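You operate a simulated robot arm through the tools that you are given. There is no shell and no other tool.

Carry out the task below with a simulated two-armed robot. There is one attempt and no reset: what you move stays moved.

TASK
Chock and bar the coil on the cart, then roll the cart out to the yellow marks and brake it.
Fine: black knob tight on the bar before it rolls; brake off to roll. The hoist stays off.

Only the result counts: the job must be done as asked and must still hold three seconds after the hand-in. Knocking over, shifting, dropping, spilling or breaking anything else fails it.

THE ROBOT
Two 7-joint arms with two-finger parallel grippers on one trunk that stands fixed in place. Base frame: the origin is at the foot of the trunk, x ahead of it, y to its left, z up. Lengths are in mm, angles in rad, forces in N, time in s.
The left shoulder is at [71, 156, 1105], the right one opposite. Payload 3.91 kg a hand.
The tool frame of a hand sits at the grasp point between the pads (the TCP): z along the fingers, y along the line on which they close. The tips reach 30 mm beyond it. The gripper opens to 110 mm. The fingers are 20 mm wide and 10 mm thick; the gripper's body (48 by 112 mm) begins 55 mm behind the TCP.
Orientation is that of the tool frame in the base frame, as a unit quaternion [w, x, y, z]. With the fingers straight down and closing along the base's y, the tool's x points along the base's -x, its y along +y and its z along -z.

THE INTERFACE
- The arms move only by the tool servo_tool. It takes "left_commands", "right_commands" or both (then of equal length, played together; a hand with none holds still); each is a list of rows, each an object of numbers (a shift or turn left out is 0, a gripper value left out holds the last): "dx", "dy", "dz": the shift along the base's x, y, z in mm; "wx", "wy", "wz": the turn, a rotation vector about the base's x, y, z in rad. In form: [{"dx": .., "dy": .., "dz": .., "wx": .., "wy": .., "wz": ..}, ...]. A call has 1 to 20 rows; each row is the pose to reach, as a shift and turn from the pose commanded when the call began. "left_jaw" and "right_jaw" are, for a hand that has rows, the finger opening in mm, from 0 to 110, set as the call begins (left out, the last holds). Rows are played at 5 a second. More than 50 mm and 0.15 rad between two rows, or a gripper value outside its range, and nothing of the call is played. Where a pose cannot be reached the arm comes as near as it can. A force on the tool above 90 N (or 10 N above the force at the start of the call, whichever is more), or a blocked arm, ends the call early, and 0.2 s more pass. The fingers move at their own pace (about 108 mm/s each) and stop on an object; they squeeze with about 38 N. The grip force told is the motor's: it shows also when the fingers shut on nothing. Time passes only in rows, and 0.2 s behind the last, so rows that repeat a pose let the fingers close. The reply holds the time, the measured pose of the TCP, the force on the tool along the base axes, the opening and the grip force, in the units named above and with some noise, with the torque about the TCP (base axes, N m) and any sound that the robot's microphone picked up, and new pictures: "show" is both (left out), scene, wrist or none (wrist: the cameras of the hands that moved).
- Cameras (640 x 400 px; columns grow to the right, rows downward): "scene" is now at [111.2, 50, 1310.9]; the picture's right is [0.62, -0.79, -0.00], its down [-0.59, -0.47, -0.65] and it looks along [0.51, 0.40, -0.76] (base axes); focal length 214 px, centre (320, 200). "left" rides on the left gripper at [72, -17, -103] in its tool frame; the picture's right is [0.23, 0.97, 0.00], its down [-0.76, 0.18, -0.62] and it looks along [-0.61, 0.14, 0.78] (tool axes); focal length 222 px, centre (320, 200). "right" rides on the right gripper at [72, 17, -104] in its tool frame; the picture's right is [-0.23, 0.97, 0.00], its down [-0.76, -0.18, -0.62] and it looks along [-0.61, -0.14, 0.78] (tool axes); focal length 222 px, centre (320, 200).
- raise_lower(by): slides the trunk up (or, below 0, down) by that many mm; the arms and the scene camera ride with it, the base frame stays. It gives what a move gives, with no picture.
- pan_tilt(pan, tilt): turns the head with the scene camera to pan (to the left, within 1.501 rad either way) and tilt (down, from -0.506 to 1.204), counted from straight ahead of the robot. It gives what a move gives, and a new picture of the scene camera.
- locate(camera, pixels): for up to 12 pixels [column, row] of the newest picture of that camera ("zoom" is the newest enlarged one), the place [x, y, z] in the base frame of the surface seen there, good to about 3 mm. It takes no simulated time.
- zoom(camera, box): a new picture of the part [left, top, right, bottom] of that camera's present view, enlarged. It takes no simulated time.
- hand_in(): hands the job in; it is judged then, once.

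Leave the grippers open and the arms clear of the work at the hand-in unless told otherwise.

The tools are called after "Request:" as name(argument=value, ...) on one line, values as JSON. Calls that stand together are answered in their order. servo_tool: Moves the arms, as the interface text tells. Its arguments: {"type":"object","properties":{"left_commands":{"type":"array","items":{"type":"object","properties":{"dx":{"type":"number"},"dy":{"type":"number"},"dz":{"type":"number"},"wx":{"type":"number"},"wy":{"type":"number"},"wz":{"type":"number"}}}},"left_jaw":{"type":"number"},"right_commands":{"type":"array","items":{"type":"object","properties":{"dx":{"type":"number"},"dy":{"type":"number"},"dz":{"type":"number"},"wx":{"type":"number"},"wy":{"type":"number"},"wz":{"type":"number"}}}},"right_jaw":{"type":"number"},"show":{"type":"string","enum":["both","scene","wrist","none"]}},"required":[]} The other tools are called the same way: raise_lower (by) slides the trunk up or down; pan_tilt (pan, tilt) turns the head that bears the scene camera; locate (camera, pixels) gives the place of the surface under pixels of a picture; zoom (camera, box) takes an enlarged picture of a part of a camera's view; hand_in () hands the job in.

At the start:

```text
clock: 0.0
left_tcp_pos: [790.8, 419.4, 1044.6]
left_ee_rot: [0.0, 0.0, 1.0, 0.0]
left_ft_force: [-0.1, -0.2, 1.3]
left_wrist_torque: [-0.03, -0.01, 0.0]
left_gripper_width: 110.1
left_finger_force: 0.1
right_tcp_pos: [678.0, -190.1, 1105.2]
right_ee_rot: [0.0, 0.0, 1.0, 0.0]
right_ft_force: [-0.2, -0.5, 0.5]
right_wrist_torque: [-0.02, -0.01, 0.04]
right_gripper_width: 110.1
right_finger_force: 0.2
trunk travel left (down, up): [-550.0, 390.0]
head pan, tilt: [0.668, 0.859]
```

scene: 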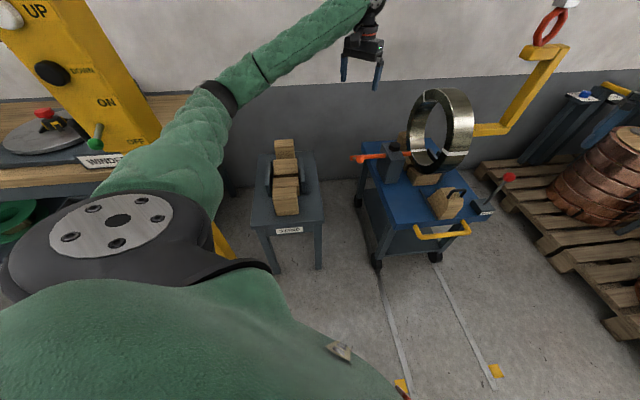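
right: 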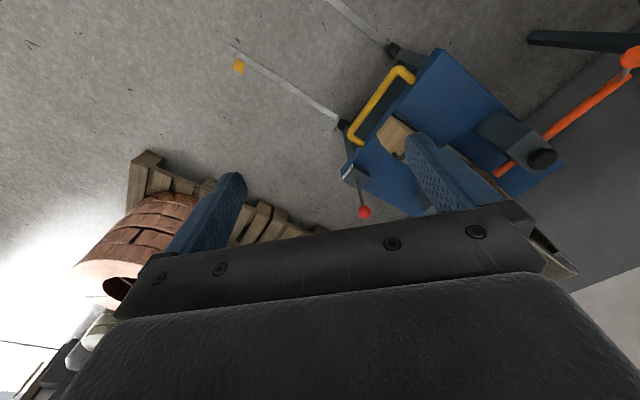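
left: 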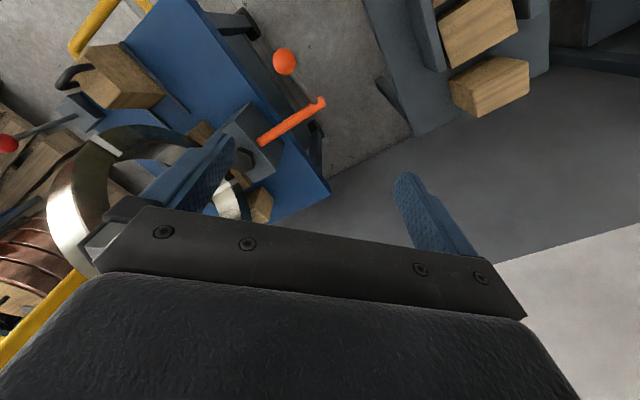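

I see the blue cart with the steel coil standing on it, an orange bar at its left, a rack marked "CHOCKS" with wooden blocks, and yellow marks on the floor rails towards me. I start by enlarging the cart and the chock rack.

Request:
zoom(camera="scene", box=[340, 70, 540, 280])

Request:
zoom(camera="scene", box=[230, 120, 350, 280])

Request:
zoom(camera="left", box=[0, 0, 340, 230])

```text
1.90 times, centred on (440, 175) of scene
```

zoom: 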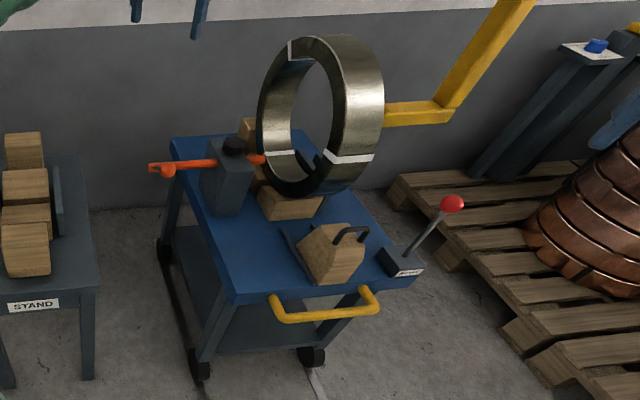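

```text
2.50 times, centred on (290, 200) of scene
```

zoom: 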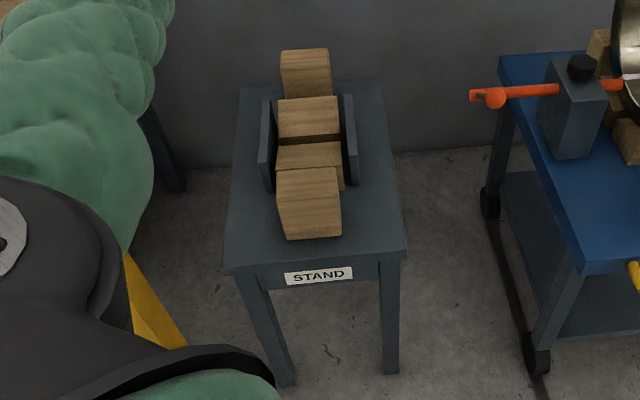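

```text
1.74 times, centred on (170, 115) of left
```

zoom: 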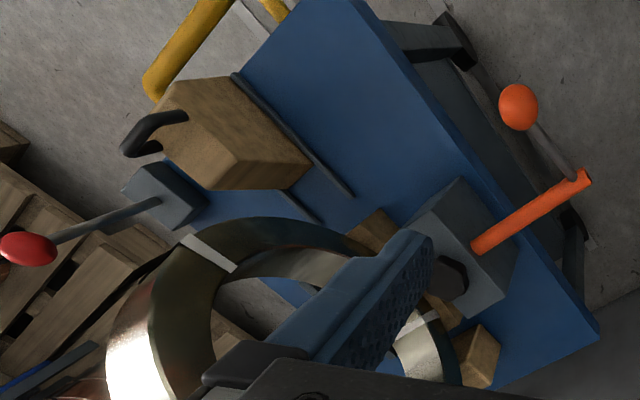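

Now I look at where things stand: I ask for places of points on the cart, coil, bar, chock, hook and marks.

Request:
locate(camera="scene", pixels=[[355, 158], [395, 146], [447, 200], [486, 212], [510, 177], [440, 232], [400, 386], [497, 371], [285, 200], [286, 148], [460, 130], [425, 180]])

Request:
locate(camera="left", pixels=[[284, 62], [318, 103], [240, 150], [262, 140], [232, 158], [75, 78], [130, 90], [8, 143], [105, 146], [210, 150], [285, 205], [190, 70]])

Request:
pan_tilt(pan=0.2, tilt=0.7)

```text
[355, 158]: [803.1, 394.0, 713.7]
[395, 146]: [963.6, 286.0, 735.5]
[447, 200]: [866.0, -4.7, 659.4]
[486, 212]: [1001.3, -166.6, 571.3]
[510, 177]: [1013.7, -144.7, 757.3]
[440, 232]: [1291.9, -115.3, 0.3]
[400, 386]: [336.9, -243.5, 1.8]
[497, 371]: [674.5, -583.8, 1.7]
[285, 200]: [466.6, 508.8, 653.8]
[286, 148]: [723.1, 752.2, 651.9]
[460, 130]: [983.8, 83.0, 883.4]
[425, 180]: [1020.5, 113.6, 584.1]
```

```text
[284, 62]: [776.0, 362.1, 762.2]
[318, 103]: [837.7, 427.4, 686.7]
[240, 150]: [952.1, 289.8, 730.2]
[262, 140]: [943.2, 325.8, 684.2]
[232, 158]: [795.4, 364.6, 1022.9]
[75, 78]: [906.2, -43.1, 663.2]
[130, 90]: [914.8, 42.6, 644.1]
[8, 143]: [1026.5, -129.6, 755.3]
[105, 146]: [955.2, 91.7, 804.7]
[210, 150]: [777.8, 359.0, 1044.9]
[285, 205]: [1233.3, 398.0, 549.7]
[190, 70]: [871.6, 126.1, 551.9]
```

```text
clock: 0.9
left_tcp_pos: [790.3, 420.1, 1044.6]
left_ee_rot: [0.0, 0.0, 1.0, 0.0]
left_ft_force: [-0.7, -0.2, -0.3]
left_wrist_torque: [-0.01, -0.01, -0.04]
left_gripper_width: 110.1
left_finger_force: 0.1
right_tcp_pos: [677.9, -189.3, 1104.7]
right_ee_rot: [0.0, 0.0, 1.0, 0.0]
right_ft_force: [0.0, 0.5, 0.4]
right_wrist_torque: [0.0, -0.02, -0.01]
right_gripper_width: 110.1
right_finger_force: 0.0
trunk travel left (down, up): [-550.0, 390.0]
head pan, tilt: [0.201, 0.7]
```

scene: 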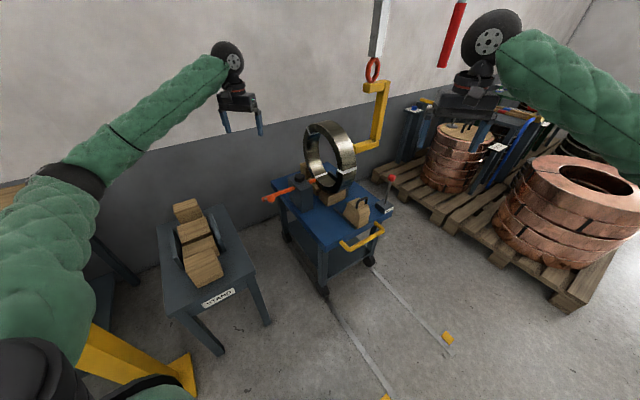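

The lines on the floor run from the cart toward me and right, ending at two yellow squares. I take a better look around: first further right and down, then left.

Request:
pan_tilt(pan=0.0, tilt=0.95)

Request:
pan_tilt(pan=0.3, tilt=0.3)

Request:
pan_tilt(pan=1.1, tilt=0.5)

Request:
pan_tilt(pan=0.35, tilt=0.8)

```text
clock: 1.7
left_tcp_pos: [788.7, 419.3, 1045.4]
left_ee_rot: [0.0, 0.0, 1.0, 0.0]
left_ft_force: [0.1, 0.3, 0.8]
left_wrist_torque: [-0.04, 0.03, 0.02]
left_gripper_width: 109.9
left_finger_force: 0.0
right_tcp_pos: [678.5, -189.9, 1104.2]
right_ee_rot: [0.0, 0.0, 1.0, 0.0]
right_ft_force: [-0.1, 1.0, 0.2]
right_wrist_torque: [0.01, 0.05, -0.03]
right_gripper_width: 110.2
right_finger_force: 0.1
trunk travel left (down, up): [-550.0, 390.0]
head pan, tilt: [0.0, 0.949]
```

scene: 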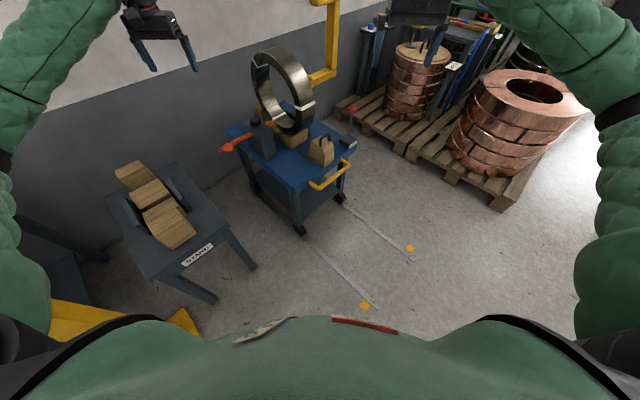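

```text
clock: 2.7
left_tcp_pos: [789.2, 420.2, 1044.8]
left_ee_rot: [-0.001, 0.0, 1.0, -0.001]
left_ft_force: [0.6, 0.3, -0.3]
left_wrist_torque: [-0.01, -0.02, 0.0]
left_gripper_width: 109.8
left_finger_force: 0.1
right_tcp_pos: [677.6, -189.5, 1103.2]
right_ee_rot: [0.0, 0.0, 1.0, 0.001]
right_ft_force: [-0.1, 0.2, -0.5]
right_wrist_torque: [0.01, 0.01, 0.0]
right_gripper_width: 110.0
right_finger_force: 0.1
trunk travel left (down, up): [-550.0, 390.0]
head pan, tilt: [0.3, 0.3]
```

scene: 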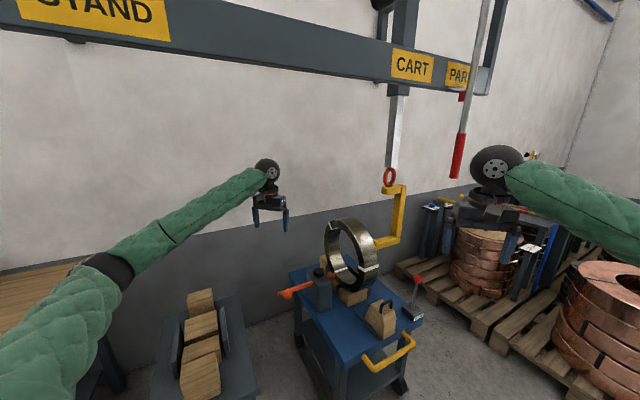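

```text
clock: 3.8
left_tcp_pos: [789.3, 419.4, 1045.1]
left_ee_rot: [0.001, -0.001, 1.0, 0.0]
left_ft_force: [1.2, -0.1, 0.0]
left_wrist_torque: [0.01, -0.01, 0.0]
left_gripper_width: 109.9
left_finger_force: 0.1
right_tcp_pos: [676.0, -188.5, 1105.0]
right_ee_rot: [0.001, 0.001, 1.0, 0.001]
right_ft_force: [0.9, 0.0, -0.7]
right_wrist_torque: [-0.02, -0.02, 0.02]
right_gripper_width: 109.9
right_finger_force: 0.1
trunk travel left (down, up): [-550.0, 390.0]
head pan, tilt: [1.1, 0.499]
```

scene: 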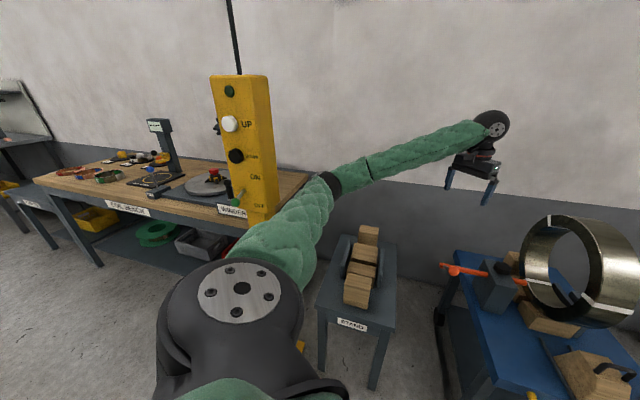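

```text
clock: 4.9
left_tcp_pos: [790.2, 419.1, 1045.2]
left_ee_rot: [0.0, 0.0, 1.0, -0.001]
left_ft_force: [0.5, 0.2, -0.3]
left_wrist_torque: [-0.04, 0.0, 0.01]
left_gripper_width: 110.1
left_finger_force: 0.0
right_tcp_pos: [676.5, -189.2, 1104.7]
right_ee_rot: [0.0, 0.0, 1.0, 0.001]
right_ft_force: [-0.4, 0.8, 0.6]
right_wrist_torque: [-0.03, 0.01, 0.04]
right_gripper_width: 110.0
right_finger_force: 0.0
trunk travel left (down, up): [-550.0, 390.0]
head pan, tilt: [0.351, 0.799]
```

scene: 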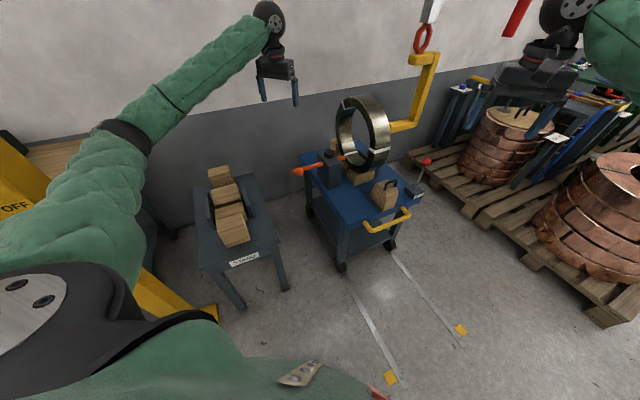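

I zoom in on the coil and the yellow hook, to see whether the hook is still in the coil's bore.

Request:
zoom(camera="scene", box=[320, 40, 450, 150])

Request:
zoom(camera="scene", box=[280, 120, 450, 270])

Request:
locate(camera="scene", pixels=[[396, 127], [414, 122], [425, 80], [432, 57], [413, 59], [422, 40], [390, 378], [461, 330], [345, 265], [393, 243], [385, 97], [345, 100]])

```text
3.64 times, centred on (385, 95) of scene
```

zoom: 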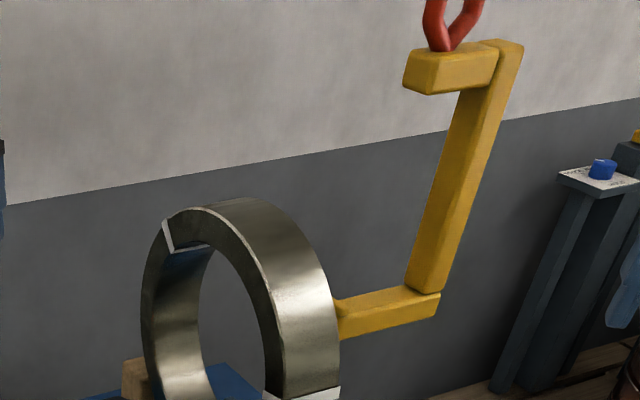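

```text
2.67 times, centred on (365, 195) of scene
```

zoom: 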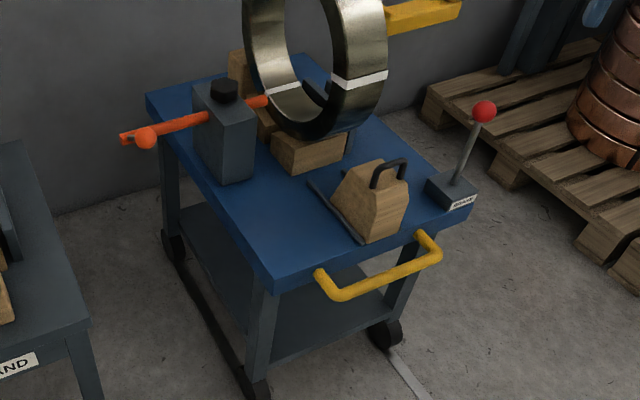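

```text
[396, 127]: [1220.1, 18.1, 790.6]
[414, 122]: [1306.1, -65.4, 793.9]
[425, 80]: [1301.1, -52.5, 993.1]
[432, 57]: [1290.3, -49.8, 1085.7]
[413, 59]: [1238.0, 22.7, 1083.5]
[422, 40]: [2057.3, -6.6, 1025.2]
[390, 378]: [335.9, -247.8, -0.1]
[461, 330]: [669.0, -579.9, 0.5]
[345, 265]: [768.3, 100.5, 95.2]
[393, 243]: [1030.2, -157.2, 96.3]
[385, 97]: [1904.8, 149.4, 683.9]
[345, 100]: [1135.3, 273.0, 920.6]
```

The hook hangs behind the coil, clear of it (its lower arm at about x 1220, y 18). I enlarge the cart top much more, to understand the chock, guides, bar, and knob.

Request:
zoom(camera="scene", box=[285, 130, 355, 190])

Request:
zoom(camera="scene", box=[330, 90, 400, 200])

Request:
zoom(camera="scene", box=[355, 150, 440, 240])

Request:
zoom(camera="left", box=[60, 30, 200, 180])

Request:
zoom(camera="right", box=[320, 30, 580, 230])

```text
6.67 times, centred on (320, 160) of scene
```

zoom: 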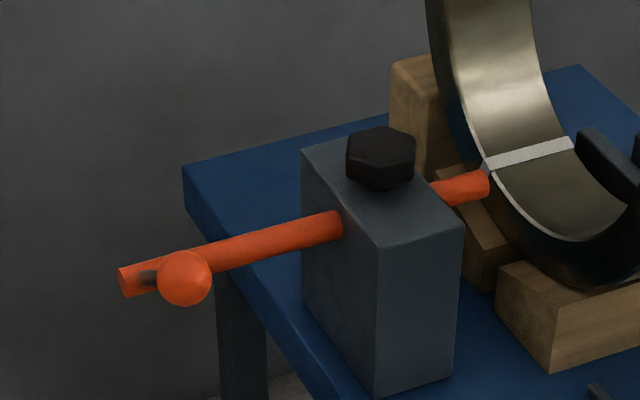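

```text
3.64 times, centred on (365, 145) of scene
```

zoom: 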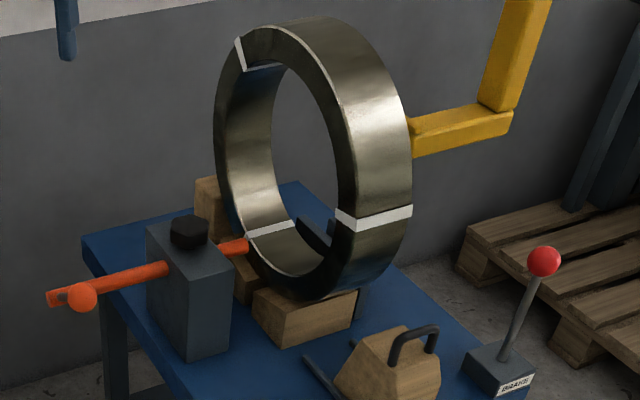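

```text
4.44 times, centred on (398, 195) of scene
```

zoom: 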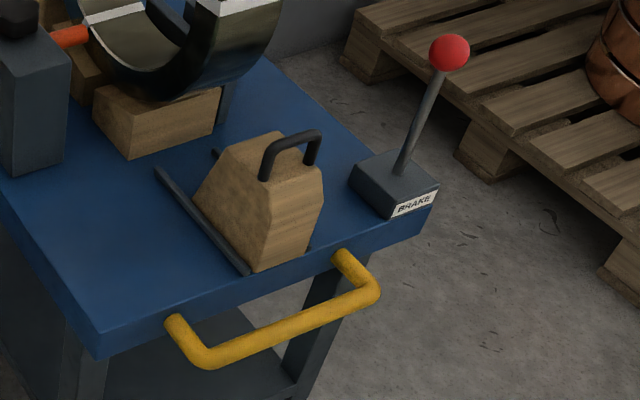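

```text
2.67 times, centred on (130, 105) of left
```

zoom: 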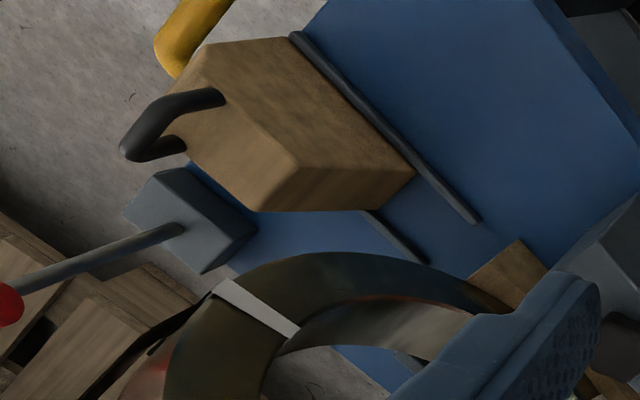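

```text
2.00 times, centred on (450, 130) of right
```

zoom: 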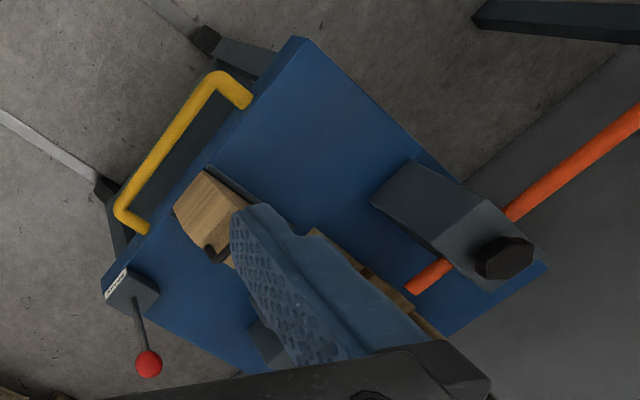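

Now I see: chock with black handle between two guide rods at the front of the deck, bar through a post with the black knob on top, a dark fork beyond the coil, brake lever with a red ball at the right front corner. I zoom at the brake and coil and get places.

Request:
zoom(camera="scene", box=[355, 150, 440, 240])

Request:
locate(camera="zoom", pixels=[[449, 53], [400, 170], [415, 203], [430, 212], [172, 320], [210, 358], [372, 292], [340, 258], [290, 322], [100, 345], [264, 160], [318, 140]])

Request:
locate(camera="zoom", pixels=[[160, 172], [245, 270], [214, 153], [200, 190], [258, 265], [322, 185], [310, 240], [240, 145], [290, 140], [255, 200], [132, 155], [215, 132]])

```text
4.44 times, centred on (398, 195) of scene
```

zoom: 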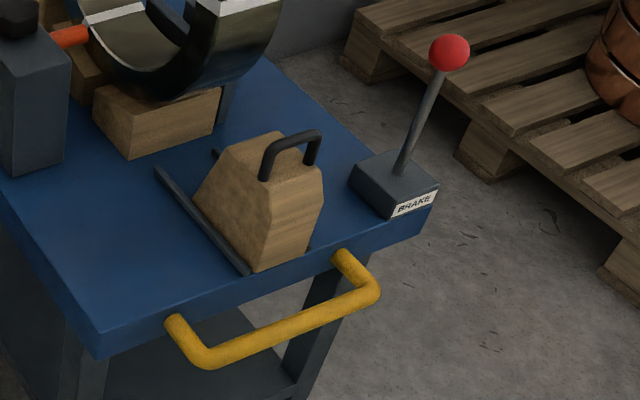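

```text
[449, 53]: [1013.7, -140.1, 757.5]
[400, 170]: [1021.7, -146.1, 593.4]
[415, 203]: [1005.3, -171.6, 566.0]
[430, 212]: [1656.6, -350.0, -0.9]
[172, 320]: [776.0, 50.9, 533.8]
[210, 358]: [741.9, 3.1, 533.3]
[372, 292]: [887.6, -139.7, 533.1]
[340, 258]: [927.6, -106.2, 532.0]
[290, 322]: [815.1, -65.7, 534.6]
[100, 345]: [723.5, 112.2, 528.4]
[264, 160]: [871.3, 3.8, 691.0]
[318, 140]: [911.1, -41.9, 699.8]
```

```text
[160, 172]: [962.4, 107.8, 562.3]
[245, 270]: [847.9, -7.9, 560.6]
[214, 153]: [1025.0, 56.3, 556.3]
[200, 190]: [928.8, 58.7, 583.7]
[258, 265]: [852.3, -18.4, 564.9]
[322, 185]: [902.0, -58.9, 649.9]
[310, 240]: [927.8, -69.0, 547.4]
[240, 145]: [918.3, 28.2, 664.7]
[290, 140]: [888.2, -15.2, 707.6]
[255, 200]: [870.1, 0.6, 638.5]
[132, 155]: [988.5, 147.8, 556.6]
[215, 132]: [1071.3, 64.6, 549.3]
```

I now have the guides (left one from about (848,-8) to (962,108)), the chock and handle. Next I enlarge the coil and bar zone and ask for places.

Request:
zoom(camera="scene", box=[320, 85, 410, 195])

Request:
locate(camera="zoom", pixels=[[235, 25], [165, 75], [160, 150], [190, 240], [245, 300], [300, 285], [350, 225], [330, 120], [285, 45], [250, 28], [370, 80], [405, 200]])

Request:
zoom(camera="scene", box=[285, 130, 355, 190])

Request:
locate(camera="zoom", pixels=[[125, 280], [185, 275], [330, 222], [480, 183], [380, 150], [380, 130], [410, 165], [310, 160], [455, 235], [440, 370], [500, 290], [550, 350]])

```text
3.64 times, centred on (365, 140) of scene
```

zoom: 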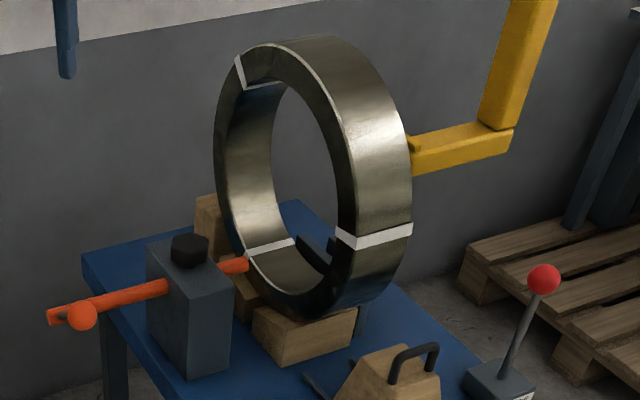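

```text
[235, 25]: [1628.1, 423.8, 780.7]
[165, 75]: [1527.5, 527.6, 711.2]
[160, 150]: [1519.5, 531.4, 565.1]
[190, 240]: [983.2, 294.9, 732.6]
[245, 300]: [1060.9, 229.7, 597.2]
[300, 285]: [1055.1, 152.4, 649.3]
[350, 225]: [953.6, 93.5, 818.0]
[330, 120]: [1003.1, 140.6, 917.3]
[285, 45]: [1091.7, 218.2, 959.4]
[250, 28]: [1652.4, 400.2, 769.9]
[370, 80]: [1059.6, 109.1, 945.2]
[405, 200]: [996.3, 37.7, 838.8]
```

```text
6.67 times, centred on (320, 160) of scene
```

zoom: 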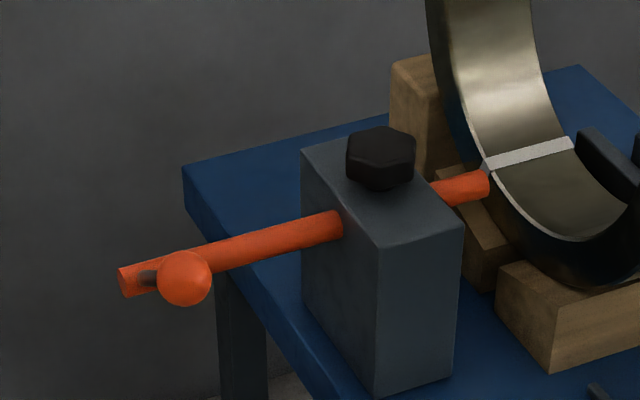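

```text
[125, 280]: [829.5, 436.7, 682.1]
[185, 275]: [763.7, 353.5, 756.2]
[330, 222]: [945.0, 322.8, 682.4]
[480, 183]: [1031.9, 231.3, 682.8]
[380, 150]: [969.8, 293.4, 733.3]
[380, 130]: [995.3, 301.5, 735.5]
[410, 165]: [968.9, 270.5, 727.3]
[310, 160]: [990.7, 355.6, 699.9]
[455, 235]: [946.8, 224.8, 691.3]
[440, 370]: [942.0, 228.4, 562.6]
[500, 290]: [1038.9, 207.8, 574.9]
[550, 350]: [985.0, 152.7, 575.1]
```

I zoom on the brake lever's base and on the bore with the dark fork beyond the coil.

Request:
zoom(camera="scene", box=[408, 150, 444, 206])

Request:
locate(camera="zoom", pixels=[[320, 120], [345, 80], [300, 200], [275, 245]])

Request:
zoom(camera="scene", box=[343, 130, 383, 180])

```text
7.14 times, centred on (426, 178) of scene
```

zoom: 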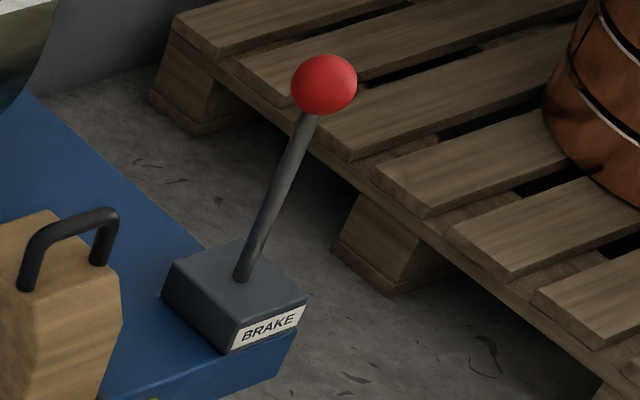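

```text
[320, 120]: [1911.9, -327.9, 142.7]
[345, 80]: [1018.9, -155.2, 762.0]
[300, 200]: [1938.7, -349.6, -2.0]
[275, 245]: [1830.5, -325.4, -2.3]
```

```text
8.00 times, centred on (363, 155) of scene
```

zoom: 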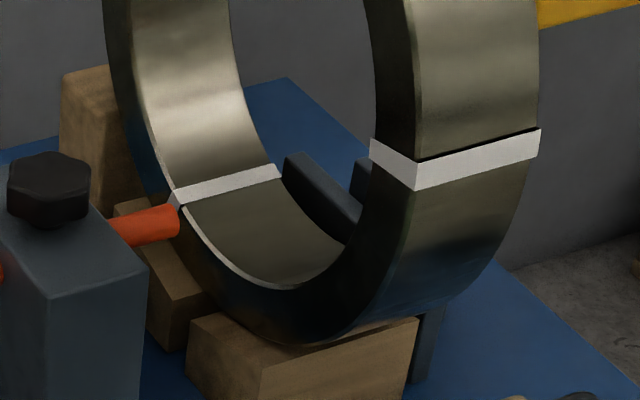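

I can't see a lever marking, and the far fork is hidden by the coil. I bring the right hand's camera to the right front of the cart, tilted to look at the coil's far side (ending near x 914, y -156, z 893, clear of all).

Request:
servo_tool(right_commands=[{"dx": 24, "dy": 3, "dz": -21, "wx": 0.028, "wy": -0.0446, "wz": 0.1096}, {"dx": 47, "dy": 7, "dz": -42, "wx": 0.056, "wy": -0.0892, "wz": 0.2191}, {"dx": 71, "dy": 10, "dz": -64, "wx": 0.0839, "wy": -0.1339, "wz": 0.3287}, {"dx": 94, "dy": 14, "dz": -85, "wx": 0.1119, "wy": -0.1785, "wz": 0.4382}, {"dx": 118, "dy": 17, "dz": -106, "wx": 0.1399, "wy": -0.2231, "wz": 0.5478}, {"dx": 142, "dy": 20, "dz": -127, "wx": 0.1678, "wy": -0.2677, "wz": 0.6574}, {"dx": 165, "dy": 24, "dz": -148, "wx": 0.1958, "wy": -0.3123, "wz": 0.7669}, {"dx": 189, "dy": 27, "dz": -170, "wx": 0.2238, "wy": -0.357, "wz": 0.8765}, {"dx": 212, "dy": 31, "dz": -191, "wx": 0.2517, "wy": -0.4016, "wz": 0.986}, {"dx": 236, "dy": 34, "dz": -212, "wx": 0.2797, "wy": -0.4462, "wz": 1.0956}, {"dx": 236, "dy": 34, "dz": -212, "wx": 0.2797, "wy": -0.4462, "wz": 1.0956}], show="both")

```text
clock: 7.3
left_tcp_pos: [789.1, 419.8, 1046.6]
left_ee_rot: [0.0, 0.0, 1.0, 0.0]
left_ft_force: [0.7, 0.4, 1.0]
left_wrist_torque: [0.02, -0.01, 0.01]
left_gripper_width: 110.1
left_finger_force: 0.1
right_tcp_pos: [911.3, -156.6, 892.9]
right_ee_rot: [0.21, -0.516, 0.82, 0.133]
right_ft_force: [0.2, 0.0, 0.5]
right_wrist_torque: [-0.02, -0.01, -0.01]
right_gripper_width: 109.9
right_finger_force: 0.0
trunk travel left (down, up): [-550.0, 390.0]
head pan, tilt: [0.351, 0.799]
```

scene: 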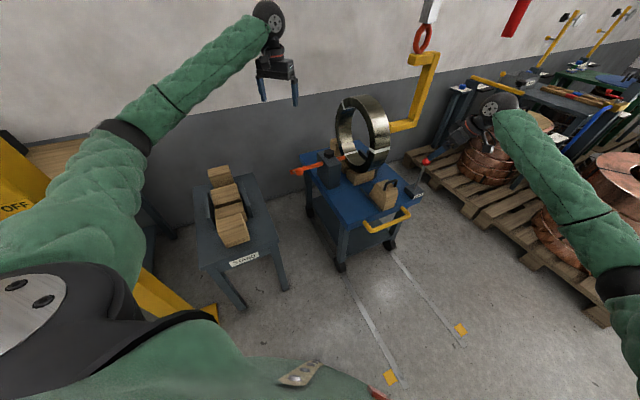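
right: 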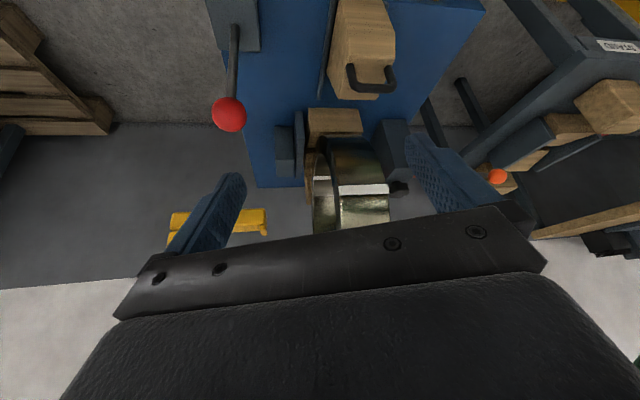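

The wrist picture is upside down (near things at the top). I zoom on the fork at about (290,145), and on the brake lever.

Request:
zoom(camera="right", box=[230, 70, 430, 240])

Request:
locate(camera="right", pixels=[[299, 120], [284, 135], [298, 165], [285, 165], [325, 170], [340, 140], [362, 195], [229, 114], [235, 55], [345, 188], [335, 112], [310, 160]])

```text
2.35 times, centred on (330, 155) of right
```

zoom: 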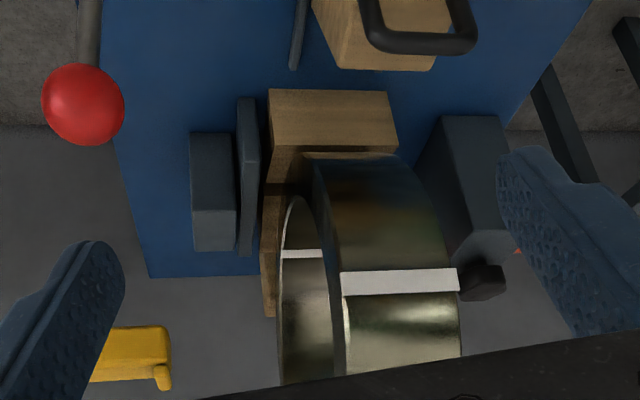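

```text
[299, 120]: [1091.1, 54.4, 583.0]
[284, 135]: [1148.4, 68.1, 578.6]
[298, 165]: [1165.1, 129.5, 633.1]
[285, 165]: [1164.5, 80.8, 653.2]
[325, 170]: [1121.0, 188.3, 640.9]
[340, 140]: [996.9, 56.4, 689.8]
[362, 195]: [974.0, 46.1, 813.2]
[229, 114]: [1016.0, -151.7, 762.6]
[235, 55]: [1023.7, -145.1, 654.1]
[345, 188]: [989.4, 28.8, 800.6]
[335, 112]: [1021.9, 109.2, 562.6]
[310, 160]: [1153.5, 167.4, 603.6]
```

I zoom further on the far bracket between coil and deck edge.

Request:
zoom(camera="right", box=[260, 95, 350, 185])

Request:
locate(camera="zoom", pixels=[[255, 90], [245, 120], [260, 350], [275, 200], [215, 190], [165, 190], [220, 330], [165, 335], [150, 250], [240, 240], [205, 310], [255, 320]])

```text
4.44 times, centred on (305, 140) of right
```

zoom: 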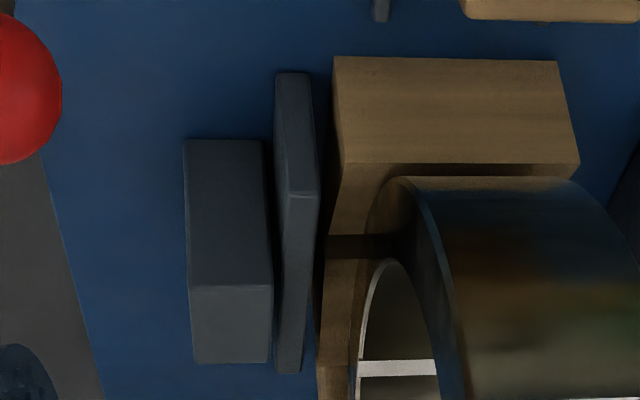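

```text
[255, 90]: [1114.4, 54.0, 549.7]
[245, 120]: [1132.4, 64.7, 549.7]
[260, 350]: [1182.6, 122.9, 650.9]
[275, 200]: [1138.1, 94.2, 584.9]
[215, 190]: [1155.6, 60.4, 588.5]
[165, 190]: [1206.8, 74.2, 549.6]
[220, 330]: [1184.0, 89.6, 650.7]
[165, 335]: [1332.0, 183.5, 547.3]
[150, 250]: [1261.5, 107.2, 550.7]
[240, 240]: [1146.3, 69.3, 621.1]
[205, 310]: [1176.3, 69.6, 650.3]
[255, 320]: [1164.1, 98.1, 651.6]
```

I ask for the far plate's and block's corners.

Request:
locate(camera="zoom", pixels=[[295, 80], [295, 180], [300, 200], [285, 280], [288, 365], [310, 200], [225, 145], [225, 278], [230, 295], [230, 355], [190, 300], [262, 300]])

Request:
locate(camera="zoom", pixels=[[340, 62], [550, 65], [345, 160], [575, 160], [335, 230], [340, 300], [325, 350], [420, 200], [440, 260], [400, 300], [380, 340], [360, 390]])

```text
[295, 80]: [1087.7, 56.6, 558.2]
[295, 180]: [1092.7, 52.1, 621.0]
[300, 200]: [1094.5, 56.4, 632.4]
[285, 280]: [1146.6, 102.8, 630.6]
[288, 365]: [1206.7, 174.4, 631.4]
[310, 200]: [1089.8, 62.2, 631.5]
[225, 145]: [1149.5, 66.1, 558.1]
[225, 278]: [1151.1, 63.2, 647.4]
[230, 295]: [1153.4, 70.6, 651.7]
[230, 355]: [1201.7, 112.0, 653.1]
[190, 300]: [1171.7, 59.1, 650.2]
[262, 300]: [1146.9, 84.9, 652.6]
```

```text
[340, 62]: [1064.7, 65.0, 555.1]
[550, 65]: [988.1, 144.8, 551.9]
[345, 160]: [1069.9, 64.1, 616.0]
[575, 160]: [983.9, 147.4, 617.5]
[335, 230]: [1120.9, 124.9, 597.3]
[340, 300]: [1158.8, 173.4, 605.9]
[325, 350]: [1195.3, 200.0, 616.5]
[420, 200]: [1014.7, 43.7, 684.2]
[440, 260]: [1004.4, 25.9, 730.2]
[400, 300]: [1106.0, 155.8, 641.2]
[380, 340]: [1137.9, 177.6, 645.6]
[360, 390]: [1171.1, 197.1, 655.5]
```

The far plate (top z 631) and block (top z 652) lie below the bar's line, so the bar passes through the bore at about z 680. Next I look closely at the chock and its black handle from this view.

Request:
zoom(camera="right", box=[300, 0, 420, 110])

Request:
locate(camera="zoom", pixels=[[260, 250], [365, 330], [440, 360], [510, 330], [515, 270], [270, 330], [280, 200], [490, 160], [440, 120], [250, 350], [160, 300], [215, 150]])

```text
3.64 times, centred on (360, 55) of right
```

zoom: 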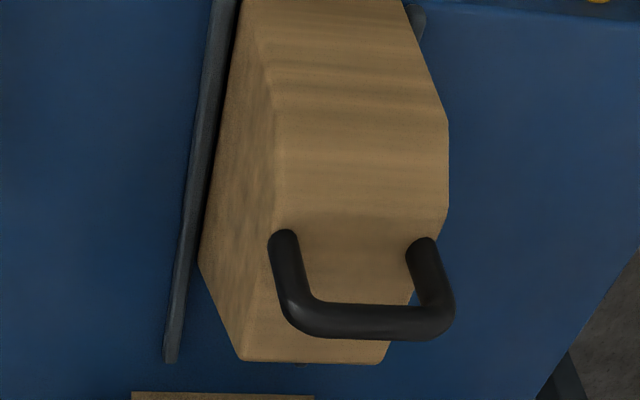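

```text
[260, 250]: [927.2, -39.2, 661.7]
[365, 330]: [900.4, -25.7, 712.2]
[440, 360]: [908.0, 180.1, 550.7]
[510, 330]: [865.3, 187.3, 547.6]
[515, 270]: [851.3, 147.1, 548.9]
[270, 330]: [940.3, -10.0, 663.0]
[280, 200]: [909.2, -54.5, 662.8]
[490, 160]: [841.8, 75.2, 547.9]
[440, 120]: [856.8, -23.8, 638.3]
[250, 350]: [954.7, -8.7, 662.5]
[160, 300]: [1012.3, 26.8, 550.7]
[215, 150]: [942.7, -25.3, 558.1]
```

The chock's top is at z 662, the handle top at z 712, front face at about 590 mm along the cart's long axis. Gripping its handle from above would put the gripper against the coil, so I'll push the chock from its front with fingers tilted forward. I move the right hand to a stand-off pose before the chock, jaws at 40 mm.

Request:
servo_tool(right_commands=[{"dx": -12, "dy": 13, "dz": -35, "wx": 0.0409, "wy": -0.0291, "wz": -0.0554}, {"dx": -25, "dy": 27, "dz": -71, "wx": 0.0819, "wy": -0.0582, "wz": -0.1108}, {"dx": -37, "dy": 40, "dz": -106, "wx": 0.1228, "wy": -0.0873, "wz": -0.1662}, {"dx": -50, "dy": 54, "dz": -142, "wx": 0.1637, "wy": -0.1165, "wz": -0.2217}, {"dx": -62, "dy": 67, "dz": -177, "wx": 0.2047, "wy": -0.1456, "wz": -0.2771}, {"dx": -75, "dy": 81, "dz": -213, "wx": 0.2456, "wy": -0.1747, "wz": -0.3325}, {"dx": -75, "dy": 81, "dz": -213, "wx": 0.2456, "wy": -0.1747, "wz": -0.3325}], right_jaw=40, show="both")

```text
clock: 8.9
left_tcp_pos: [790.3, 419.7, 1044.8]
left_ee_rot: [0.001, 0.0, 1.0, -0.001]
left_ft_force: [-0.9, -0.5, 0.3]
left_wrist_torque: [0.02, 0.02, 0.01]
left_gripper_width: 110.0
left_finger_force: 0.2
right_tcp_pos: [838.4, -74.4, 678.1]
right_ee_rot: [0.361, -0.351, 0.851, 0.149]
right_ft_force: [-0.6, 0.4, -0.5]
right_wrist_torque: [-0.06, 0.0, 0.0]
right_gripper_width: 40.1
right_finger_force: 0.1
trunk travel left (down, up): [-550.0, 390.0]
head pan, tilt: [0.351, 0.799]
```

scene: 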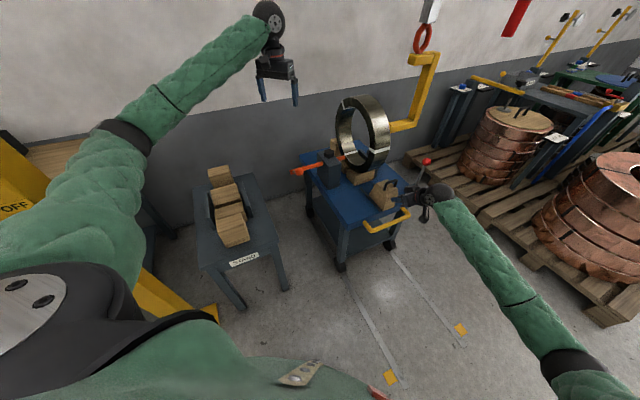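
right: 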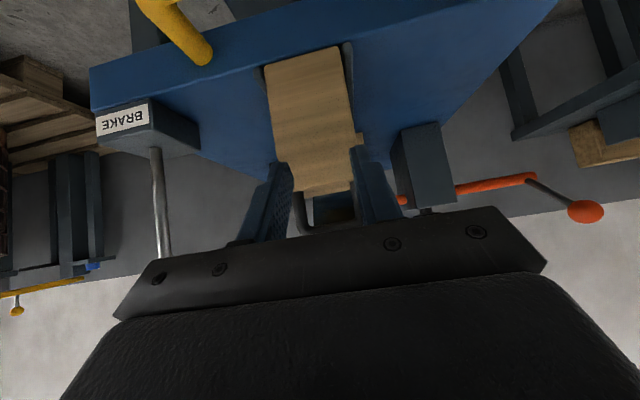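

The fingers straddle the chock's front. I check the front face's corners in this view.

Request:
zoom(camera="right", box=[240, 30, 400, 240])

Request:
locate(camera="right", pixels=[[270, 75], [336, 55], [280, 150], [346, 130], [300, 100], [325, 140], [310, 180], [345, 60], [240, 30], [190, 60], [268, 210], [350, 190]])

```text
1.90 times, centred on (320, 135) of right
```

zoom: 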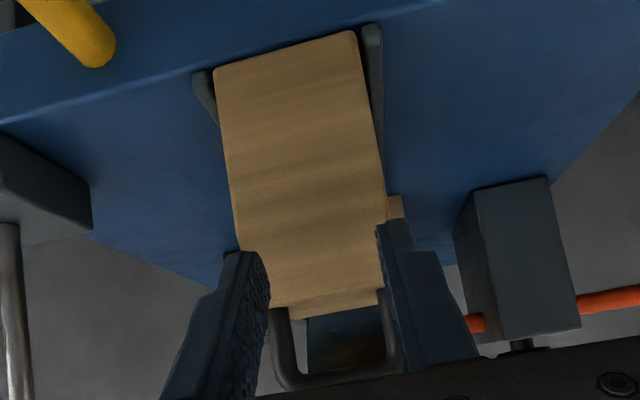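

```text
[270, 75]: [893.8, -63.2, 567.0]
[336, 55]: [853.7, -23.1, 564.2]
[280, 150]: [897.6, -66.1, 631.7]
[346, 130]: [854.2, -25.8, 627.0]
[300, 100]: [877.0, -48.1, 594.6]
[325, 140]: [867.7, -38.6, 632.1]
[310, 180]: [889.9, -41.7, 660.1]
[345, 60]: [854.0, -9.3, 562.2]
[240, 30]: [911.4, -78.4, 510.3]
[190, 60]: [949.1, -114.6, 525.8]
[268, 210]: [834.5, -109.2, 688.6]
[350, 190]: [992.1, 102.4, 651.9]
```

The chock's front face is at 587 along the cart, spanning 617–682 across; my fingers are within 4 mm of its middle. I lower to tip height about 600 and push it 60 mm along (+x,+y).

Request:
servo_tool(right_commands=[{"dx": 3, "dy": -3, "dz": -30}, {"dx": 3, "dy": -3, "dz": -57}, {"dx": 9, "dy": 3, "dz": -57}, {"dx": 16, "dy": 10, "dz": -57}, {"dx": 23, "dy": 17, "dz": -57}, {"dx": 30, "dy": 24, "dz": -57}, {"dx": 37, "dy": 31, "dz": -57}, {"dx": 44, "dy": 38, "dz": -57}, {"dx": 51, "dy": 45, "dz": -57}, {"dx": 58, "dy": 52, "dz": -57}], show="both")

```text
clock: 11.1
left_tcp_pos: [790.3, 420.3, 1044.6]
left_ee_rot: [-0.001, -0.001, 1.0, -0.001]
left_ft_force: [-0.3, 0.0, 1.3]
left_wrist_torque: [-0.01, 0.01, -0.01]
left_gripper_width: 110.0
left_finger_force: 0.0
right_tcp_pos: [896.6, -22.3, 623.6]
right_ee_rot: [0.36, -0.352, 0.851, 0.15]
right_ft_force: [-0.3, -0.6, 0.2]
right_wrist_torque: [-0.01, 0.0, 0.02]
right_gripper_width: 39.9
right_finger_force: 0.0
trunk travel left (down, up): [-550.0, 390.0]
head pan, tilt: [0.351, 0.799]
```

scene: 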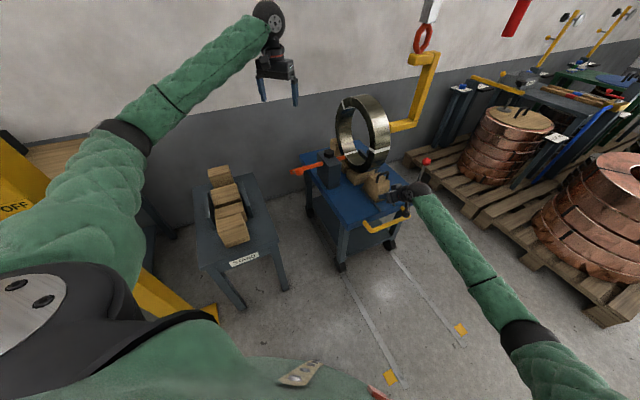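
right: 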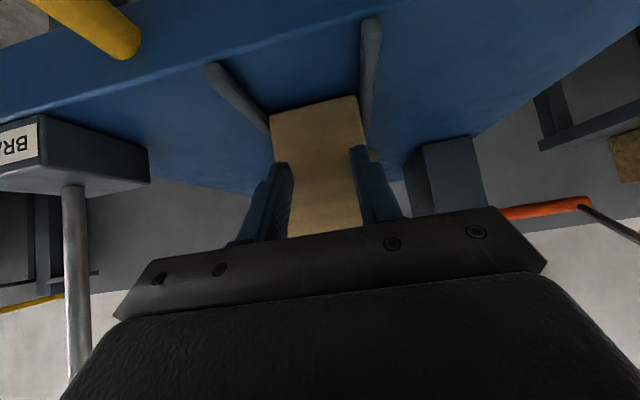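

The chock slides between the guides with little force (front face now about 60 mm further). I push 30 mm more in 5 mm steps.

Request:
servo_tool(right_commands=[{"dx": 4, "dy": 4}, {"dx": 7, "dy": 7}, {"dx": 11, "dy": 11}, {"dx": 14, "dy": 14}, {"dx": 18, "dy": 18}, {"dx": 21, "dy": 21}], show="both")

Request:
zoom(camera="scene", box=[330, 90, 430, 210])

```text
clock: 12.5
left_tcp_pos: [788.9, 417.8, 1046.5]
left_ee_rot: [0.0, 0.0, 1.0, 0.001]
left_ft_force: [0.3, 0.4, -0.2]
left_wrist_torque: [0.01, 0.01, 0.01]
left_gripper_width: 110.0
left_finger_force: 0.1
right_tcp_pos: [914.6, -3.0, 622.3]
right_ee_rot: [0.36, -0.353, 0.851, 0.149]
right_ft_force: [-26.4, -17.9, 4.4]
right_wrist_torque: [-0.25, 0.18, 0.64]
right_gripper_width: 41.8
right_finger_force: 1.9
trunk travel left (down, up): [-550.0, 390.0]
head pan, tilt: [0.351, 0.799]
```

scene: 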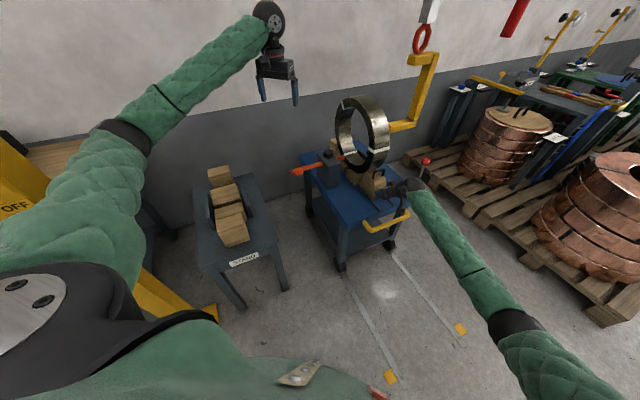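
right: 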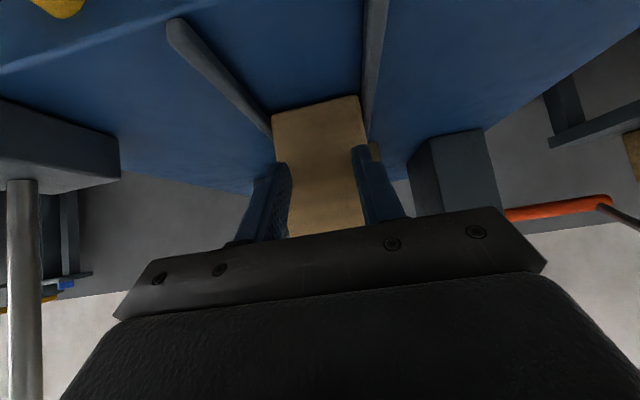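

```text
3.33 times, centred on (380, 150) of scene
```

zoom: 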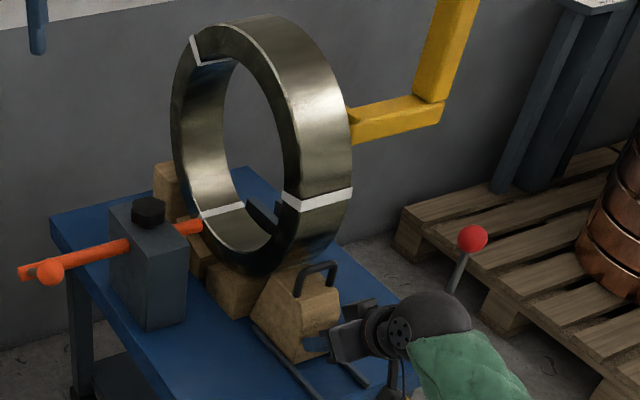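

Force rose to about 32 N against the push: the chock has met the coil (at about 86 mm of travel). I back the hand straight off and check contact.

Request:
servo_tool(right_commands=[{"dx": -3, "dy": -3}, {"dx": -10, "dy": -10}, {"dx": -25, "dy": -25}, {"dx": -50, "dy": -50}, {"dx": -75, "dy": -75, "dz": 20}, {"dx": -90, "dy": -90, "dz": 60}, {"dx": -100, "dy": -110, "dz": 100}], show="both")

Request:
zoom(camera="scene", box=[340, 130, 410, 220])

Request:
zoom(camera="right", box=[220, 30, 420, 230])

```text
clock: 14.1
left_tcp_pos: [790.0, 419.0, 1044.3]
left_ee_rot: [0.0, 0.0, 1.0, 0.0]
left_ft_force: [-0.7, 0.4, -0.5]
left_wrist_torque: [-0.02, 0.0, -0.01]
left_gripper_width: 110.0
left_finger_force: 0.0
right_tcp_pos: [816.7, -112.4, 723.8]
right_ee_rot: [0.359, -0.352, 0.851, 0.149]
right_ft_force: [0.1, 0.0, -0.6]
right_wrist_torque: [0.0, 0.01, -0.01]
right_gripper_width: 40.3
right_finger_force: 0.0
trunk travel left (down, up): [-550.0, 390.0]
head pan, tilt: [0.351, 0.799]
```

scene: 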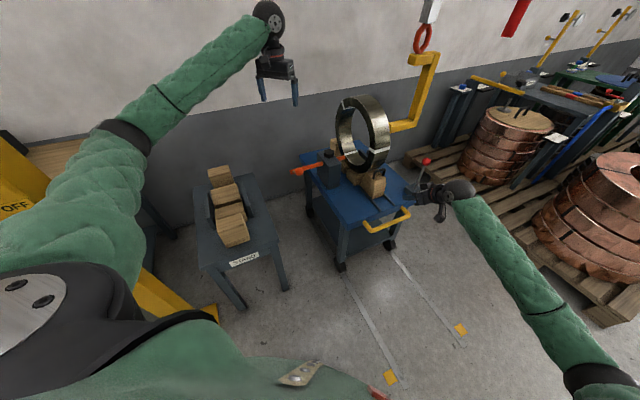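
right: 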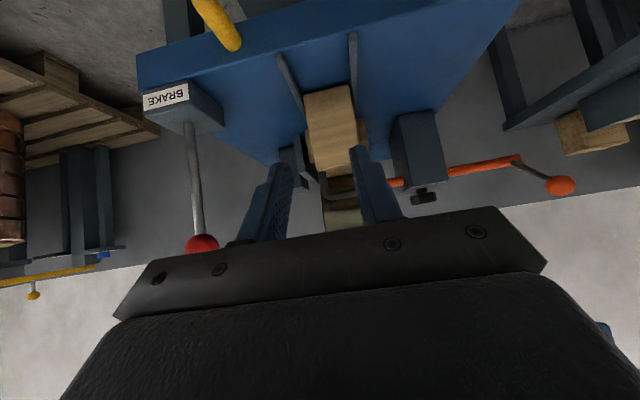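

```text
4.44 times, centred on (375, 175) of scene
```

zoom: 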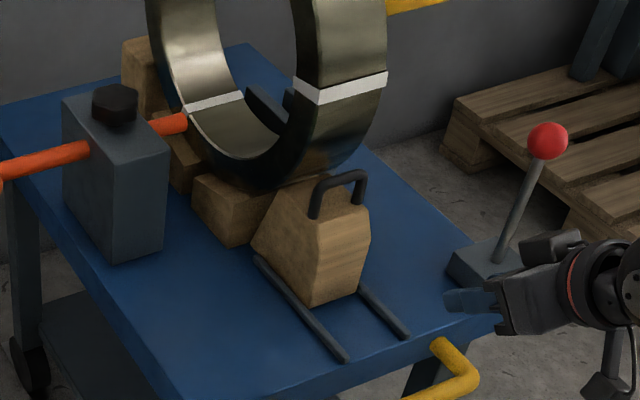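

```text
2.00 times, centred on (320, 130) of right
```

zoom: 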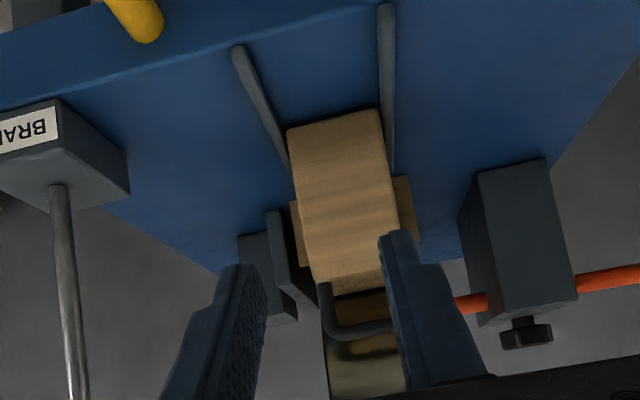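

The chock now stands against the coil, held between the guides. I check its front face and the brake lever base from this view; the lever's stem is seen from ball (203,243) to base.

Request:
locate(camera="right", pixels=[[315, 110], [345, 100], [330, 140], [203, 243], [190, 130], [195, 170], [200, 210], [425, 197], [420, 150], [560, 186], [530, 170], [400, 182]])

Request:
zoom(camera="right", box=[370, 90, 590, 230])

Request:
zoom(camera="right", box=[130, 60, 260, 270])

```text
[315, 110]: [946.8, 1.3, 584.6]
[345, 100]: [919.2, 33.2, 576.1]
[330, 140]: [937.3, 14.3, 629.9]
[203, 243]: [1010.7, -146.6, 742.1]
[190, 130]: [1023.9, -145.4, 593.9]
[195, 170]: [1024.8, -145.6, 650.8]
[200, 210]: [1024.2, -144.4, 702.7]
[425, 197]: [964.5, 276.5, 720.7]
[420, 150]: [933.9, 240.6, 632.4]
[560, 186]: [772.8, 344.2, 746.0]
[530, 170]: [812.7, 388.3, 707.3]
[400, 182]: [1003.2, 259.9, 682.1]
```

```text
2.86 times, centred on (480, 160) of right
```

zoom: 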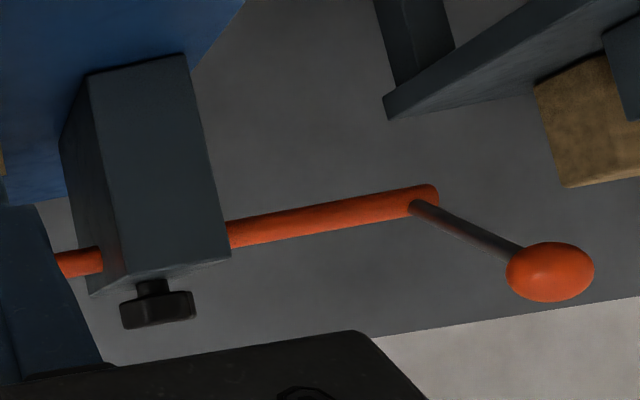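

```text
1.90 times, centred on (195, 165) of right
```

zoom: 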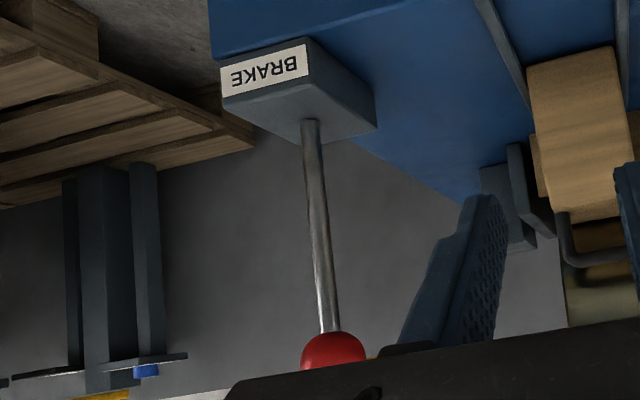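

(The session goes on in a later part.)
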